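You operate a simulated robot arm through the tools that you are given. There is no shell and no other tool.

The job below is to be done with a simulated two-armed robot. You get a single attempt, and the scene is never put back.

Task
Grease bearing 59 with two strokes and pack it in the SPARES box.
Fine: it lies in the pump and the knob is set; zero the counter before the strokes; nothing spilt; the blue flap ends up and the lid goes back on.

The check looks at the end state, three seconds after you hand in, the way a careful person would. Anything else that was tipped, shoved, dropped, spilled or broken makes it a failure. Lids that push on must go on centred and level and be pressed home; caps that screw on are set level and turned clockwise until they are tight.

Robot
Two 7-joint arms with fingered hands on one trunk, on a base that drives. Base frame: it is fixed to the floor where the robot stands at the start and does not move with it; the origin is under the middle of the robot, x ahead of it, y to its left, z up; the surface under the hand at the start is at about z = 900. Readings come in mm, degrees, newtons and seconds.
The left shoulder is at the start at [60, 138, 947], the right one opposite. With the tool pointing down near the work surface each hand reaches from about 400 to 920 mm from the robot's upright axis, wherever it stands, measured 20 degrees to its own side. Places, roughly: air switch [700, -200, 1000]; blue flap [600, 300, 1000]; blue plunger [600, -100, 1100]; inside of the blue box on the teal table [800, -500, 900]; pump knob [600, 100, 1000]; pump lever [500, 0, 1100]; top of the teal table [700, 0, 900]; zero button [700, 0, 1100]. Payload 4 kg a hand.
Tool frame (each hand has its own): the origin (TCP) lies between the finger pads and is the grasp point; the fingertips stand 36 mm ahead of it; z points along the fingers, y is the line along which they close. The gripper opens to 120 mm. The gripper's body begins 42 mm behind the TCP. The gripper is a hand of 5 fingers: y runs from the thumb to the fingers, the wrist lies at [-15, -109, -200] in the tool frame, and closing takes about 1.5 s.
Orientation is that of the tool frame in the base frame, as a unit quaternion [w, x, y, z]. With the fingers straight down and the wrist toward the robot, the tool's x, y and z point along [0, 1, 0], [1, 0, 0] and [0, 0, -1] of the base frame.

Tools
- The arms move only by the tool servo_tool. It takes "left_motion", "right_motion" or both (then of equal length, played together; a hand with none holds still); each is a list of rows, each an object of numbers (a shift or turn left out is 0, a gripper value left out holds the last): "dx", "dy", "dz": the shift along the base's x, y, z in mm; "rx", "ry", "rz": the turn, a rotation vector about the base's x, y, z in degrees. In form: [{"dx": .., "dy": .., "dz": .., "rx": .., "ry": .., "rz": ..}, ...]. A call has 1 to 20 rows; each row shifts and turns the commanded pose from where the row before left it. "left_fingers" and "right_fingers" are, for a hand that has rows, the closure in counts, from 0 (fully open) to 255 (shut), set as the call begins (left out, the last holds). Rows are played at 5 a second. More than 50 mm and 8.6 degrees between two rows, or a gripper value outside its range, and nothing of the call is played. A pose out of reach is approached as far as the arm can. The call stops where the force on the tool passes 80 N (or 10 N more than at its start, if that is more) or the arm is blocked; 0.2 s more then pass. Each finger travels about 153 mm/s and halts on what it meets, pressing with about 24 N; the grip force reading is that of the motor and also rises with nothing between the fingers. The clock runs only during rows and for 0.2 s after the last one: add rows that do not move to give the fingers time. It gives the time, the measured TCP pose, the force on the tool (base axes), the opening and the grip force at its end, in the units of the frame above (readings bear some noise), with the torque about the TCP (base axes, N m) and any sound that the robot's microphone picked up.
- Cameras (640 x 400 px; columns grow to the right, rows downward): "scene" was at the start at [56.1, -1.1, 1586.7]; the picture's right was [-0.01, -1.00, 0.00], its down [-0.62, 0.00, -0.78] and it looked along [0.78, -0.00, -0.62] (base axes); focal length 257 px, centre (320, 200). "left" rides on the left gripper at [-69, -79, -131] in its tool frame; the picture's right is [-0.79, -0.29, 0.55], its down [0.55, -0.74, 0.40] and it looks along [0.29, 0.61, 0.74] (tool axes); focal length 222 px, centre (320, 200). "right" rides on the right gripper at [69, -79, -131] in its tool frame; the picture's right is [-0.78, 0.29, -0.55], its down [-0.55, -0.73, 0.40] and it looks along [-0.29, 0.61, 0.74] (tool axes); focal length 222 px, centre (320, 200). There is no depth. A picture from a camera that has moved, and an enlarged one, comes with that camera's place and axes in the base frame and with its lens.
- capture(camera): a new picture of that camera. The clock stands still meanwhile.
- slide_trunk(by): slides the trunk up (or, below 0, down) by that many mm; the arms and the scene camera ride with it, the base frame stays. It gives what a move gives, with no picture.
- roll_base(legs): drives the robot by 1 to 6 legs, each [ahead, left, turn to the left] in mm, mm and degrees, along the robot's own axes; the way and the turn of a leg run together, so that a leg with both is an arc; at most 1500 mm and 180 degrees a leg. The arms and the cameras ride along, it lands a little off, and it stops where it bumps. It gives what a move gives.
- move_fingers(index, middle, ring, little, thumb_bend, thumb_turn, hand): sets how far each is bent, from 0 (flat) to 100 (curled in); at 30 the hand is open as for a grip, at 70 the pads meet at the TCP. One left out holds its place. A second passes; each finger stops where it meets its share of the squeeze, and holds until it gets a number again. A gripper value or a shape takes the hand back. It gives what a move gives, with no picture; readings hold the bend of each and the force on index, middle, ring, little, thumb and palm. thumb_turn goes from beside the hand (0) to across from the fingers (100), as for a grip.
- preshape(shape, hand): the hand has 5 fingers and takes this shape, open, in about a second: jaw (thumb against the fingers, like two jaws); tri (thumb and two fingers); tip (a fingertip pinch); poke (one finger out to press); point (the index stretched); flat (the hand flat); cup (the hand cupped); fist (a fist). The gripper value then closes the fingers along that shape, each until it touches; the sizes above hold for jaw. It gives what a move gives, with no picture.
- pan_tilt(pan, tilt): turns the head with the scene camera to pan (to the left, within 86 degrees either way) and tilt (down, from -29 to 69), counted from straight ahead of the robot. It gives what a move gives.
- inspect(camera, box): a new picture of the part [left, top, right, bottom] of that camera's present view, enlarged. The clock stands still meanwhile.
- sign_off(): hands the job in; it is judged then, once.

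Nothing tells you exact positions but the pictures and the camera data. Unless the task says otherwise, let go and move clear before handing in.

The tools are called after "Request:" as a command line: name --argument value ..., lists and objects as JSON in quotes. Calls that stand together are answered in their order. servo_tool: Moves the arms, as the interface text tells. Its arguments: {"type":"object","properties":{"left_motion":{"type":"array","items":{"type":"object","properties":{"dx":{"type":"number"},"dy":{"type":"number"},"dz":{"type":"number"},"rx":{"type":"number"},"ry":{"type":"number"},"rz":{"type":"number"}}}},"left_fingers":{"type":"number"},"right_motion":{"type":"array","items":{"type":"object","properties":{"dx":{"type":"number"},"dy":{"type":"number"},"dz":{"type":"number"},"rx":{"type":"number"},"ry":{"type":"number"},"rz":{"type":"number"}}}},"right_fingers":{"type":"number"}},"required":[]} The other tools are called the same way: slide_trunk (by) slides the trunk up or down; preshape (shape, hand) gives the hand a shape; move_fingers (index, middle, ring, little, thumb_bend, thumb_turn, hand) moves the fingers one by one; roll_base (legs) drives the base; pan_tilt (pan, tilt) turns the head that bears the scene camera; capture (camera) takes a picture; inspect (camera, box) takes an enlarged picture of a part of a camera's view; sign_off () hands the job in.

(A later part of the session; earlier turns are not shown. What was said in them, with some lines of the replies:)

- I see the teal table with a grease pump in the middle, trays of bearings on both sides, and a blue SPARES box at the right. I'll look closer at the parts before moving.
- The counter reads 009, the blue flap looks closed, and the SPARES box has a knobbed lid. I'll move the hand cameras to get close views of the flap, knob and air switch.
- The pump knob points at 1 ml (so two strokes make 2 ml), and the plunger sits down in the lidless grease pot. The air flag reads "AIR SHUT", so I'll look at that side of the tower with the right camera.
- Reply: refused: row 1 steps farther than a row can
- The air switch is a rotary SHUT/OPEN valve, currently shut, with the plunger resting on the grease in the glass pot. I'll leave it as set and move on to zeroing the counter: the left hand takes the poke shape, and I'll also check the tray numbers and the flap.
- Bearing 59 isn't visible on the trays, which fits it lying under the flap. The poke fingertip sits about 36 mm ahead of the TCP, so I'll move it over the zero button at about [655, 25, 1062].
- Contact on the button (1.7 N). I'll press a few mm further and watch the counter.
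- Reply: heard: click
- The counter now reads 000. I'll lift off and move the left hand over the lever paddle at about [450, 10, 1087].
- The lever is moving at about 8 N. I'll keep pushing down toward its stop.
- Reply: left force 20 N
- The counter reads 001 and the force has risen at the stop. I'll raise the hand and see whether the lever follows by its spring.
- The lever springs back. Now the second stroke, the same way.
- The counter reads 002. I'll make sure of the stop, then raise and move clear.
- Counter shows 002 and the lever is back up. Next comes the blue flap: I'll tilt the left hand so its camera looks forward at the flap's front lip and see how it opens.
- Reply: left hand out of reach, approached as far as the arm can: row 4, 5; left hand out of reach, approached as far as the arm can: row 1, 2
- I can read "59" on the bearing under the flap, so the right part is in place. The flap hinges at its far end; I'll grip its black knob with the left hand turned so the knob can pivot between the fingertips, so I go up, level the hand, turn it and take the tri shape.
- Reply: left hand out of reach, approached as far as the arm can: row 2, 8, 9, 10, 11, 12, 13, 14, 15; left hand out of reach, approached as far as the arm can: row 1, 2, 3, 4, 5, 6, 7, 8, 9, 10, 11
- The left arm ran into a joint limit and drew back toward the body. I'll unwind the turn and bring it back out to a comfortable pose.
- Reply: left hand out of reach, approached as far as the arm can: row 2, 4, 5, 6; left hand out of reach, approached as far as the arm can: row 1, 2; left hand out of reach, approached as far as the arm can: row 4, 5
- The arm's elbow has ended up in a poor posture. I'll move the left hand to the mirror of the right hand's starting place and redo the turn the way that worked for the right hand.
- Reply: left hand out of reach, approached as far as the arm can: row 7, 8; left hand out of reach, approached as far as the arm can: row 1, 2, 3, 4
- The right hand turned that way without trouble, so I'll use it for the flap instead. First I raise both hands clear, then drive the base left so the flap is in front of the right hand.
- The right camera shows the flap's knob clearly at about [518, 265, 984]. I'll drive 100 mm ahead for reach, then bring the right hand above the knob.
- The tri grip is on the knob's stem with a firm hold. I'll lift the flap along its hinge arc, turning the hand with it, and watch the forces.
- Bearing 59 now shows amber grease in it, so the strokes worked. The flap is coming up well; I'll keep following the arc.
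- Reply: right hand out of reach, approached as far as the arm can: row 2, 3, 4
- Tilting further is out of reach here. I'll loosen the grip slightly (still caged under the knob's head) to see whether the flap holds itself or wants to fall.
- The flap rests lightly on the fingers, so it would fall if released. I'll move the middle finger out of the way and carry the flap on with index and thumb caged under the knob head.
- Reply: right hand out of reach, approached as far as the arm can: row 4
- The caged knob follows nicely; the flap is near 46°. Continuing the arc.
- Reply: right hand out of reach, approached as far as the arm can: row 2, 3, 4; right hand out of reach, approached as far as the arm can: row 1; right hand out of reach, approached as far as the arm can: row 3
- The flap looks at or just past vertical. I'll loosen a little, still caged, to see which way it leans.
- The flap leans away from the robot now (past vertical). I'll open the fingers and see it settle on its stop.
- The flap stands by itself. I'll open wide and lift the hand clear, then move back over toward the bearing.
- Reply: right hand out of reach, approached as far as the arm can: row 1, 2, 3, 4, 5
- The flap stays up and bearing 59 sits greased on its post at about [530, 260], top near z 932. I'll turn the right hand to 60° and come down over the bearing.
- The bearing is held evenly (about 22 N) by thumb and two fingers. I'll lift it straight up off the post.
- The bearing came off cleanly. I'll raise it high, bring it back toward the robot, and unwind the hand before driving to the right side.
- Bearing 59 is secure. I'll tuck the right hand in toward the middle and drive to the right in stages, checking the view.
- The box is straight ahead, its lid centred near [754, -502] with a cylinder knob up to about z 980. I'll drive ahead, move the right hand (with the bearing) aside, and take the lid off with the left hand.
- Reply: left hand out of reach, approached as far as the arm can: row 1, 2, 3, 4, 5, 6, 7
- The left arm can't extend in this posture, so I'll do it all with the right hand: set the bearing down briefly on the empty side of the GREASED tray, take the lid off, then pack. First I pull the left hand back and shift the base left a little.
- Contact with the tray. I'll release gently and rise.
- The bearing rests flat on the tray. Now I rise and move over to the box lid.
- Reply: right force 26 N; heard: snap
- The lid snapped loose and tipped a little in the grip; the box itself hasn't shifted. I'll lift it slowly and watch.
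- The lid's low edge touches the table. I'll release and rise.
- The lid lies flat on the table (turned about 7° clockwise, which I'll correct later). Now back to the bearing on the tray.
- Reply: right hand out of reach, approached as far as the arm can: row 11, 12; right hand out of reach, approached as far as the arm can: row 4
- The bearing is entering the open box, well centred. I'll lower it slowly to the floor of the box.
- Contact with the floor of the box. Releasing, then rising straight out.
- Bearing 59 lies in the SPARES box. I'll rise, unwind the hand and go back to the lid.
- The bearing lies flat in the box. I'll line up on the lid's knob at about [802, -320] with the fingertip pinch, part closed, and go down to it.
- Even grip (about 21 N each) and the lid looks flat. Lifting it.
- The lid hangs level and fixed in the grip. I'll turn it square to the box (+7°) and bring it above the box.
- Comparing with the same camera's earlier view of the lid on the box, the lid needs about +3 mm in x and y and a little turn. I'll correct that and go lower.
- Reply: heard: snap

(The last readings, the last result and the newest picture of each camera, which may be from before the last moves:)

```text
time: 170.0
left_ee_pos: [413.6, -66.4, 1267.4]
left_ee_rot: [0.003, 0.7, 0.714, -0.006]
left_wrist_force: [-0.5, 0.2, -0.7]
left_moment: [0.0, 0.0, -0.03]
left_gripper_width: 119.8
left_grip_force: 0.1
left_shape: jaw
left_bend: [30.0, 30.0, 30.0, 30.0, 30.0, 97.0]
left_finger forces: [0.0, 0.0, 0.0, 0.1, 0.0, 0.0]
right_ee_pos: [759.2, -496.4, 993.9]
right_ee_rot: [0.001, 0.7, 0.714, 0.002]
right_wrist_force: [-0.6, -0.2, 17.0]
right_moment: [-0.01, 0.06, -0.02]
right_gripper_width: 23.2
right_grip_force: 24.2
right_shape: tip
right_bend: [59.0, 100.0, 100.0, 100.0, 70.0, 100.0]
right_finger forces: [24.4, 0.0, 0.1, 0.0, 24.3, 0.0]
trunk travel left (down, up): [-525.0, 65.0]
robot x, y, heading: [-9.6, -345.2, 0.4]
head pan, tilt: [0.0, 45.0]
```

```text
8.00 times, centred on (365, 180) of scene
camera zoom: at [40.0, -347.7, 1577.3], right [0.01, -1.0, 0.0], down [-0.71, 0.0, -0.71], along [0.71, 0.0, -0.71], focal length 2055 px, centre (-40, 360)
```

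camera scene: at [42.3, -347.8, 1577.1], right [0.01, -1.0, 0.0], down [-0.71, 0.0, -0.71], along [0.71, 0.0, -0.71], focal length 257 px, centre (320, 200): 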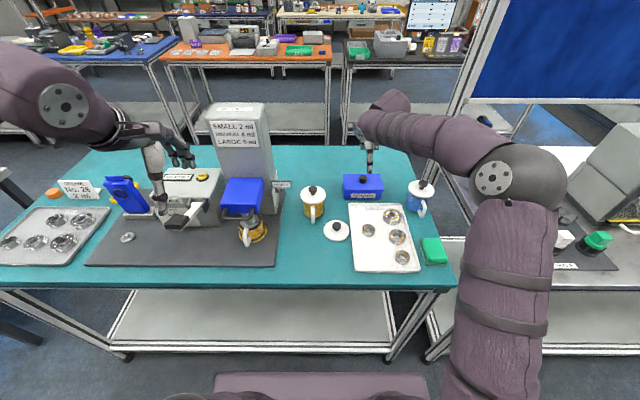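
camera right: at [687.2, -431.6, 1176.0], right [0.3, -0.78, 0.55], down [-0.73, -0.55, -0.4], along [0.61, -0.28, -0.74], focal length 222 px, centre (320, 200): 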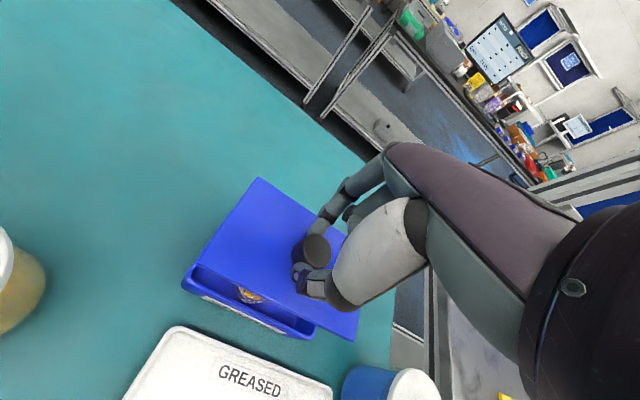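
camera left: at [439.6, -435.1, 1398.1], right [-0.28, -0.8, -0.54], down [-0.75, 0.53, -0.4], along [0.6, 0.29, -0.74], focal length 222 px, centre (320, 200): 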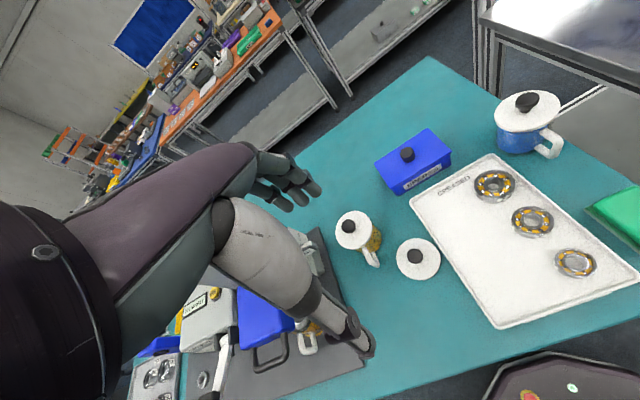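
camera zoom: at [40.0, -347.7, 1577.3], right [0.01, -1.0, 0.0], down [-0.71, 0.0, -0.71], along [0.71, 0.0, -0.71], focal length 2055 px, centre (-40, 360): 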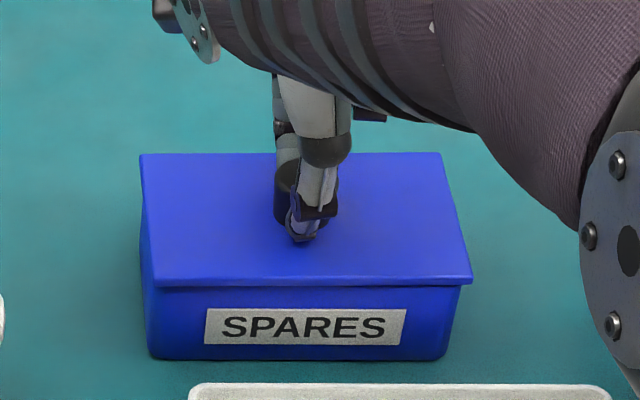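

The lid snapped on and sits aligned with the box. I'll open the fingers and lift away.

Request:
servo_tool --right_motion '[{}, {}, {}, {"dz": 3}, {"dz": 10}, {"dz": 30}, {"dz": 40}]' --right_fingers 120

Request:
inspect --camera "scene" --box '[335, 155, 395, 205]'

Request:
capture --camera "right"

```text
time: 171.6
left_ee_pos: [414.5, -65.5, 1266.6]
left_ee_rot: [0.003, 0.7, 0.714, -0.005]
left_wrist_force: [-0.3, 0.2, -0.3]
left_moment: [0.0, 0.01, 0.02]
left_gripper_width: 120.2
left_grip_force: 0.0
left_shape: jaw
left_bend: [30.0, 30.0, 30.0, 30.0, 30.0, 97.0]
left_finger forces: [0.1, 0.0, 0.0, 0.1, 0.0, 0.1]
right_ee_pos: [758.8, -496.6, 1075.0]
right_ee_rot: [0.0, 0.7, 0.714, -0.001]
right_wrist_force: [-0.5, -0.4, 0.6]
right_moment: [0.01, -0.01, 0.01]
right_gripper_width: 63.2
right_grip_force: 0.1
right_shape: tip
right_bend: [41.0, 98.0, 99.0, 99.0, 53.0, 100.0]
right_finger forces: [0.0, 0.0, 0.1, 0.1, 0.0, 0.0]
trunk travel left (down, up): [-525.0, 65.0]
robot x, y, heading: [-10.6, -349.2, 0.4]
head pan, tilt: [0.0, 45.0]
```

```text
8.00 times, centred on (365, 180) of scene
camera zoom: at [41.1, -347.9, 1577.0], right [0.01, -1.0, 0.0], down [-0.71, 0.0, -0.71], along [0.71, 0.0, -0.71], focal length 2055 px, centre (-40, 360)
```

zoom: 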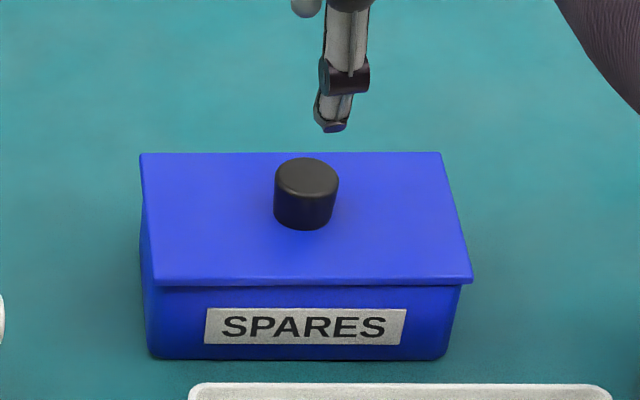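

```text
taken
camera right: at [679.5, -429.1, 1204.2], right [0.31, -0.78, 0.55], down [-0.72, -0.56, -0.4], along [0.62, -0.27, -0.74], focal length 222 px, centre (320, 200)
```

right: 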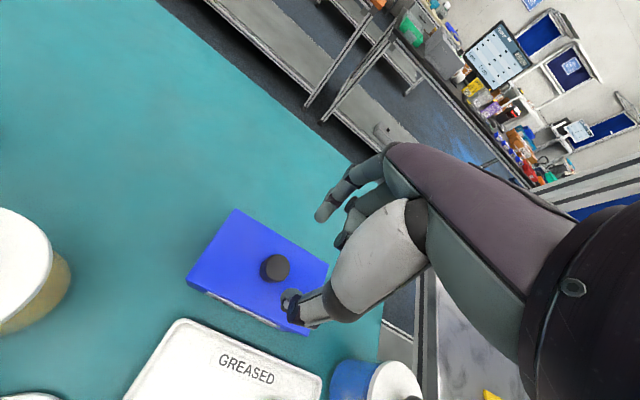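

The lid looks seated as it was at the start. To be sure it is pressed home, I'll press it down beside the knob and check its height.

Request:
servo_tool --right_motion '[{"dy": -3, "dx": -3, "dz": -30}, {"dz": -30}, {"dz": -15}, {"dz": -4}, {}]' --right_fingers 130

Request:
inspect --camera "right" --box '[200, 150, 400, 350]'

Request:
servo_tool --right_motion '[{"dz": -2}, {"dz": -2}, {}]'

```text
time: 172.8
left_ee_pos: [415.1, -65.9, 1267.0]
left_ee_rot: [0.003, 0.7, 0.714, -0.006]
left_wrist_force: [0.0, -0.8, -0.3]
left_moment: [0.03, -0.04, 0.03]
left_gripper_width: 120.0
left_grip_force: 0.2
left_shape: jaw
left_bend: [30.0, 30.0, 30.0, 30.0, 30.0, 97.0]
left_finger forces: [0.1, 0.0, 0.0, 0.1, 0.0, 0.0]
right_ee_pos: [756.8, -501.9, 994.8]
right_ee_rot: [0.0, 0.7, 0.714, 0.0]
right_wrist_force: [0.5, -0.2, 0.0]
right_moment: [0.03, -0.01, 0.02]
right_gripper_width: 59.1
right_grip_force: 0.1
right_shape: tip
right_bend: [43.0, 98.0, 99.0, 99.0, 57.0, 100.0]
right_finger forces: [0.0, 0.0, 0.0, 0.0, 0.0, 0.0]
trunk travel left (down, up): [-525.0, 65.0]
robot x, y, heading: [-7.4, -347.0, 0.4]
head pan, tilt: [0.0, 45.0]
```

```text
2.00 times, centred on (300, 250) of right
camera zoom: at [677.1, -433.6, 1125.3], right [0.31, -0.78, 0.55], down [-0.72, -0.56, -0.4], along [0.62, -0.27, -0.74], focal length 444 px, centre (360, 100)
```

zoom: 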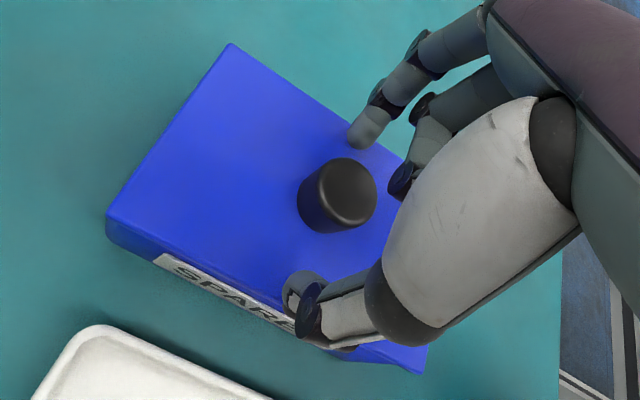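

```text
time: 173.6
left_ee_pos: [414.4, -66.1, 1268.0]
left_ee_rot: [0.003, 0.7, 0.714, -0.005]
left_wrist_force: [0.1, 1.5, 0.6]
left_moment: [0.02, -0.01, 0.0]
left_gripper_width: 119.9
left_grip_force: 0.0
left_shape: jaw
left_bend: [30.0, 30.0, 30.0, 30.0, 30.0, 97.0]
left_finger forces: [0.0, 0.0, 0.0, 0.0, 0.0, 0.0]
right_ee_pos: [756.4, -500.3, 993.0]
right_ee_rot: [0.001, 0.7, 0.714, 0.001]
right_wrist_force: [0.4, 0.4, 8.7]
right_moment: [0.03, -0.09, 0.04]
right_gripper_width: 59.1
right_grip_force: 0.1
right_shape: tip
right_bend: [43.0, 98.0, 99.0, 99.0, 57.0, 100.0]
right_finger forces: [4.9, 0.0, 0.0, 0.0, 3.0, 0.1]
trunk travel left (down, up): [-525.0, 65.0]
robot x, y, heading: [-9.6, -344.6, 0.1]
head pan, tilt: [0.0, 45.0]
```

Request:
servo_tool --right_motion '[{"dz": -2}, {"dz": -2}, {}]'

Request:
servo_tool --right_motion '[{"dz": 5}, {"dz": 20}, {"dz": 40}, {"dz": 40}, {"dz": 40}, {"dx": -40, "dz": 20}, {"dx": -40}, {"dx": -40}, {"dx": -40}]'

Request:
inspect --camera "scene" --box '[335, 155, 395, 205]'

Request:
capture --camera "scene"

```text
time: 174.4
left_ee_pos: [412.4, -65.2, 1268.9]
left_ee_rot: [0.003, 0.7, 0.714, -0.005]
left_wrist_force: [-0.5, -0.3, 0.3]
left_moment: [0.01, 0.01, -0.02]
left_gripper_width: 120.2
left_grip_force: 0.1
left_shape: jaw
left_bend: [30.0, 30.0, 30.0, 30.0, 30.0, 97.0]
left_finger forces: [0.1, 0.0, 0.1, 0.0, 0.0, 0.0]
right_ee_pos: [755.9, -500.0, 992.7]
right_ee_rot: [0.002, 0.7, 0.714, 0.002]
right_wrist_force: [0.6, -1.3, 31.7]
right_moment: [0.05, 0.74, 0.01]
right_gripper_width: 60.3
right_grip_force: 0.1
right_shape: tip
right_bend: [42.0, 98.0, 99.0, 99.0, 57.0, 100.0]
right_finger forces: [7.1, 0.0, 0.1, 0.0, 24.4, 0.0]
trunk travel left (down, up): [-525.0, 65.0]
robot x, y, heading: [-9.8, -347.9, 0.5]
head pan, tilt: [0.0, 45.0]
```

```text
time: 176.4
left_ee_pos: [414.8, -66.6, 1267.3]
left_ee_rot: [0.003, 0.7, 0.714, -0.006]
left_wrist_force: [0.3, -0.8, 0.3]
left_moment: [-0.02, -0.03, 0.01]
left_gripper_width: 119.9
left_grip_force: 0.1
left_shape: jaw
left_bend: [30.0, 30.0, 30.0, 30.0, 30.0, 97.0]
left_finger forces: [0.1, 0.0, 0.0, 0.1, 0.1, 0.0]
right_ee_pos: [595.6, -501.3, 1151.5]
right_ee_rot: [0.0, 0.7, 0.714, 0.001]
right_wrist_force: [-1.0, -0.5, 0.0]
right_moment: [-0.01, -0.04, 0.05]
right_gripper_width: 6.5
right_grip_force: 24.1
right_shape: tip
right_bend: [58.0, 100.0, 100.0, 100.0, 72.0, 100.0]
right_finger forces: [0.1, 0.0, 0.0, 0.0, 0.0, 0.0]
trunk travel left (down, up): [-525.0, 65.0]
robot x, y, heading: [-6.8, -348.7, 0.4]
head pan, tilt: [0.0, 45.0]
```

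```text
8.00 times, centred on (365, 180) of scene
camera zoom: at [40.7, -348.6, 1577.1], right [0.01, -1.0, 0.0], down [-0.71, 0.0, -0.71], along [0.71, 0.0, -0.71], focal length 2055 px, centre (-40, 360)
```

zoom: 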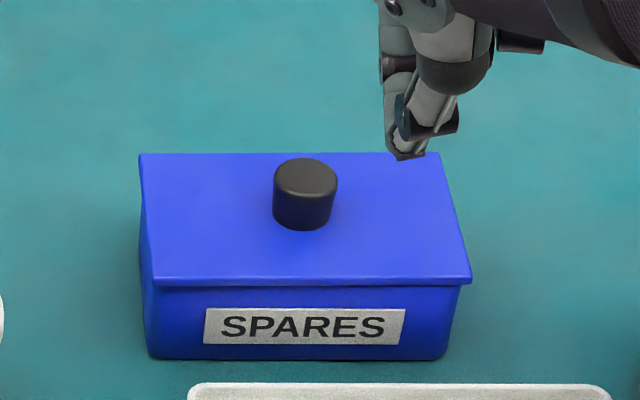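

```text
taken
camera scene: at [40.7, -348.6, 1577.1], right [0.01, -1.0, 0.0], down [-0.71, 0.0, -0.71], along [0.71, 0.0, -0.71], focal length 257 px, centre (320, 200)
```

scene: 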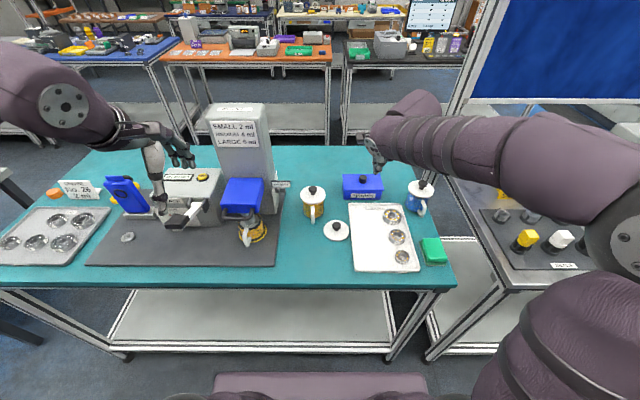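

Request:
inspect --camera "scene" --box '[290, 170, 450, 280]'

Request:
inspect --camera "scene" --box '[0, 150, 290, 280]'

Request:
capture --camera "right"

```text
3.64 times, centred on (370, 225) of scene
camera zoom: at [40.7, -348.6, 1577.1], right [0.01, -1.0, 0.0], down [-0.71, 0.0, -0.71], along [0.71, 0.0, -0.71], focal length 934 px, centre (138, 109)
```

zoom: 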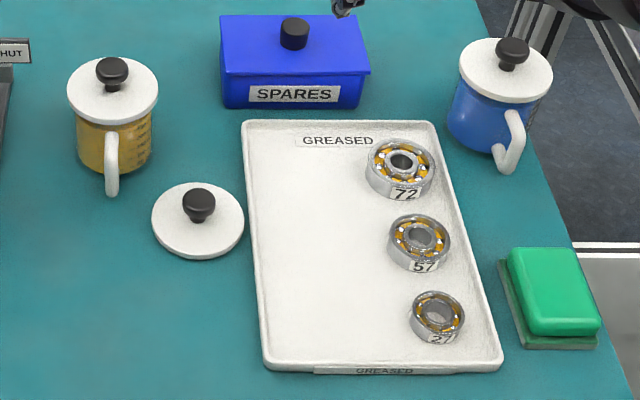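

```text
2.21 times, centred on (145, 215) of scene
camera zoom: at [40.7, -348.6, 1577.1], right [0.01, -1.0, 0.0], down [-0.71, 0.0, -0.71], along [0.71, 0.0, -0.71], focal length 567 px, centre (706, 167)
```

zoom: 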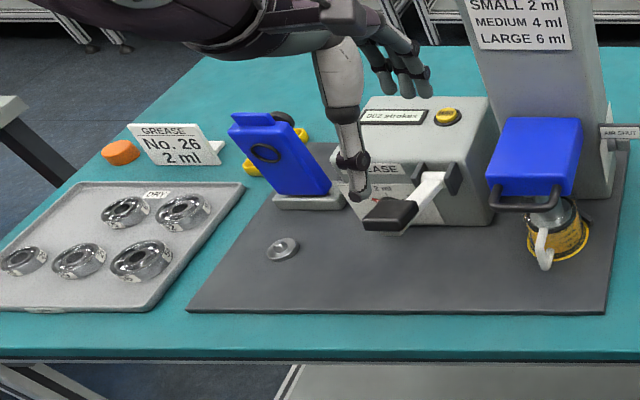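

```text
taken
camera right: at [515.9, -434.0, 1280.7], right [0.31, -0.78, 0.55], down [-0.72, -0.56, -0.4], along [0.62, -0.27, -0.74], focal length 222 px, centre (320, 200)
```

right: 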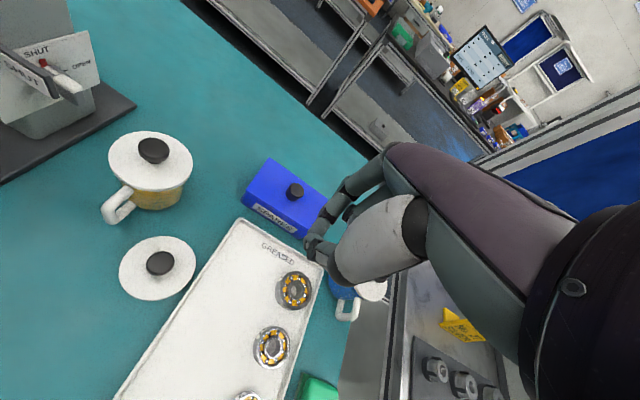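

Everything else sits where it was: the flap stands up, the counter shows 002, and the lid is level and centred on the SPARES box. I'll pull both hands clear, take one last look, and hand in.

Request:
servo_tool --right_motion '[{"dz": 30, "dx": -30}, {"dz": 30, "dx": -30}, {"dz": 30, "dx": -30}, {"dx": -20}]' --left_motion '[{"dz": 10, "dx": -20}, {"dx": -20}, {"dx": -10}, {}]' --right_fingers 0

Request:
roll_base --legs '[[-120, 0, 0]]'

Request:
capture --camera "scene"

Request:
inspect --camera "scene" --box '[60, 140, 420, 280]'

```text
time: 177.4
left_ee_pos: [364.8, -66.8, 1277.0]
left_ee_rot: [0.003, 0.7, 0.714, -0.006]
left_wrist_force: [-0.6, 0.0, 0.5]
left_moment: [-0.03, 0.0, -0.01]
left_gripper_width: 120.2
left_grip_force: 0.0
left_shape: jaw
left_bend: [30.0, 30.0, 30.0, 30.0, 30.0, 97.0]
left_finger forces: [0.0, 0.1, 0.1, 0.1, 0.1, 0.1]
right_ee_pos: [486.6, -501.4, 1242.2]
right_ee_rot: [0.0, 0.701, 0.713, 0.0]
right_wrist_force: [0.5, -0.5, 0.1]
right_moment: [-0.01, 0.0, 0.0]
right_gripper_width: 119.9
right_grip_force: 0.0
right_shape: tip
right_bend: [31.0, 98.0, 99.0, 99.0, 30.0, 97.0]
right_finger forces: [0.0, 0.1, 0.1, 0.0, 0.0, 0.1]
trunk travel left (down, up): [-525.0, 65.0]
robot x, y, heading: [-12.3, -349.2, 0.2]
head pan, tilt: [0.0, 45.0]
```

```text
time: 178.6
left_ee_pos: [242.5, -66.9, 1278.7]
left_ee_rot: [0.004, 0.701, 0.713, -0.005]
left_wrist_force: [-1.6, 0.3, -0.6]
left_moment: [0.01, -0.01, -0.02]
left_gripper_width: 120.0
left_grip_force: 0.1
left_shape: jaw
left_bend: [30.0, 30.0, 30.0, 30.0, 30.0, 97.0]
left_finger forces: [0.0, 0.0, 0.0, 0.0, 0.0, 0.1]
right_ee_pos: [363.3, -502.6, 1243.4]
right_ee_rot: [0.0, 0.701, 0.713, 0.001]
right_wrist_force: [-0.3, 0.7, 0.3]
right_moment: [0.01, -0.03, 0.0]
right_gripper_width: 119.9
right_grip_force: 0.1
right_shape: tip
right_bend: [31.0, 98.0, 99.0, 99.0, 30.0, 97.0]
right_finger forces: [0.0, 0.0, 0.0, 0.0, 0.0, 0.0]
trunk travel left (down, up): [-525.0, 65.0]
robot x, y, heading: [-129.0, -347.9, 0.3]
head pan, tilt: [0.0, 45.0]
```

```text
taken
camera scene: at [-82.7, -348.7, 1577.2], right [0.0, -1.0, 0.0], down [-0.71, 0.0, -0.71], along [0.71, 0.0, -0.71], focal length 257 px, centre (320, 200)
```

scene: 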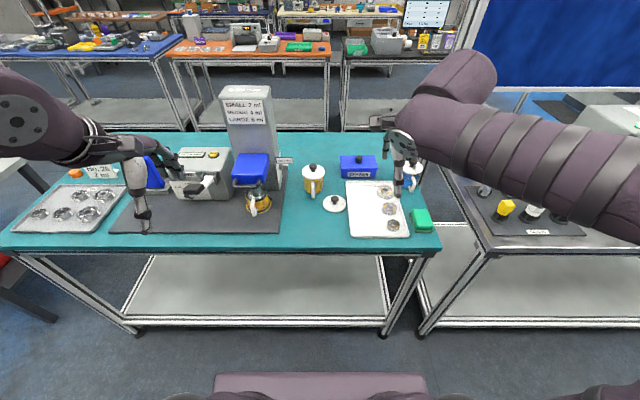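

```text
1.78 times, centred on (240, 210) of scene
camera zoom: at [-82.7, -348.7, 1577.2], right [0.0, -1.0, 0.0], down [-0.71, 0.0, -0.71], along [0.71, 0.0, -0.71], focal length 457 px, centre (462, 182)
```

zoom: 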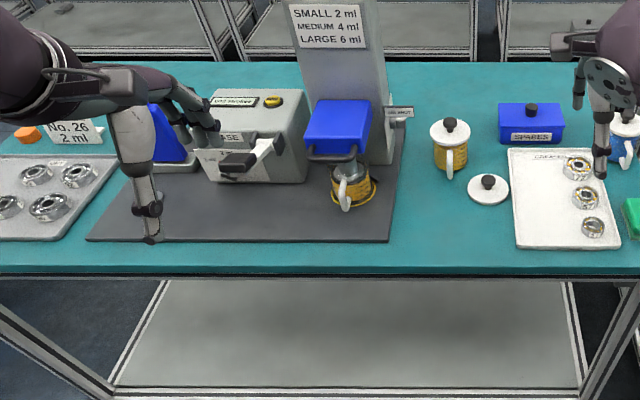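

The bearing is greased and packed, the lid is home, the flap is up, and both hands are clear. Handing in.

Request:
sign_off

```text
The job is handed in.
```

Bearing 59 is greased with two strokes and packed in the SPARES box with its lid back on. I handed the job in but haven't seen the verdict.

- **Greasing:** I zeroed the counter first, and it read 002 after the strokes. The knob was at 1 ml, so two strokes make the 2 ml shown for a small bearing. Amber grease was visible in the bearing when the flap came up. I left the air switch on SHUT, as I found it.
- **Packing:** On the way, I set the bearing down briefly on the empty side of the GREASED tray, so my right hand was free to take the box lid off. It lies flat in the box.
- **Lid:** It snapped on and sits level. I pressed it to about 30 N, and its height matched what I measured before taking it off.
- **Flap:** It stands up by itself.
- **Everything else:** I saw no spills, and nothing else looks moved in the final pictures. Both hands are clear.
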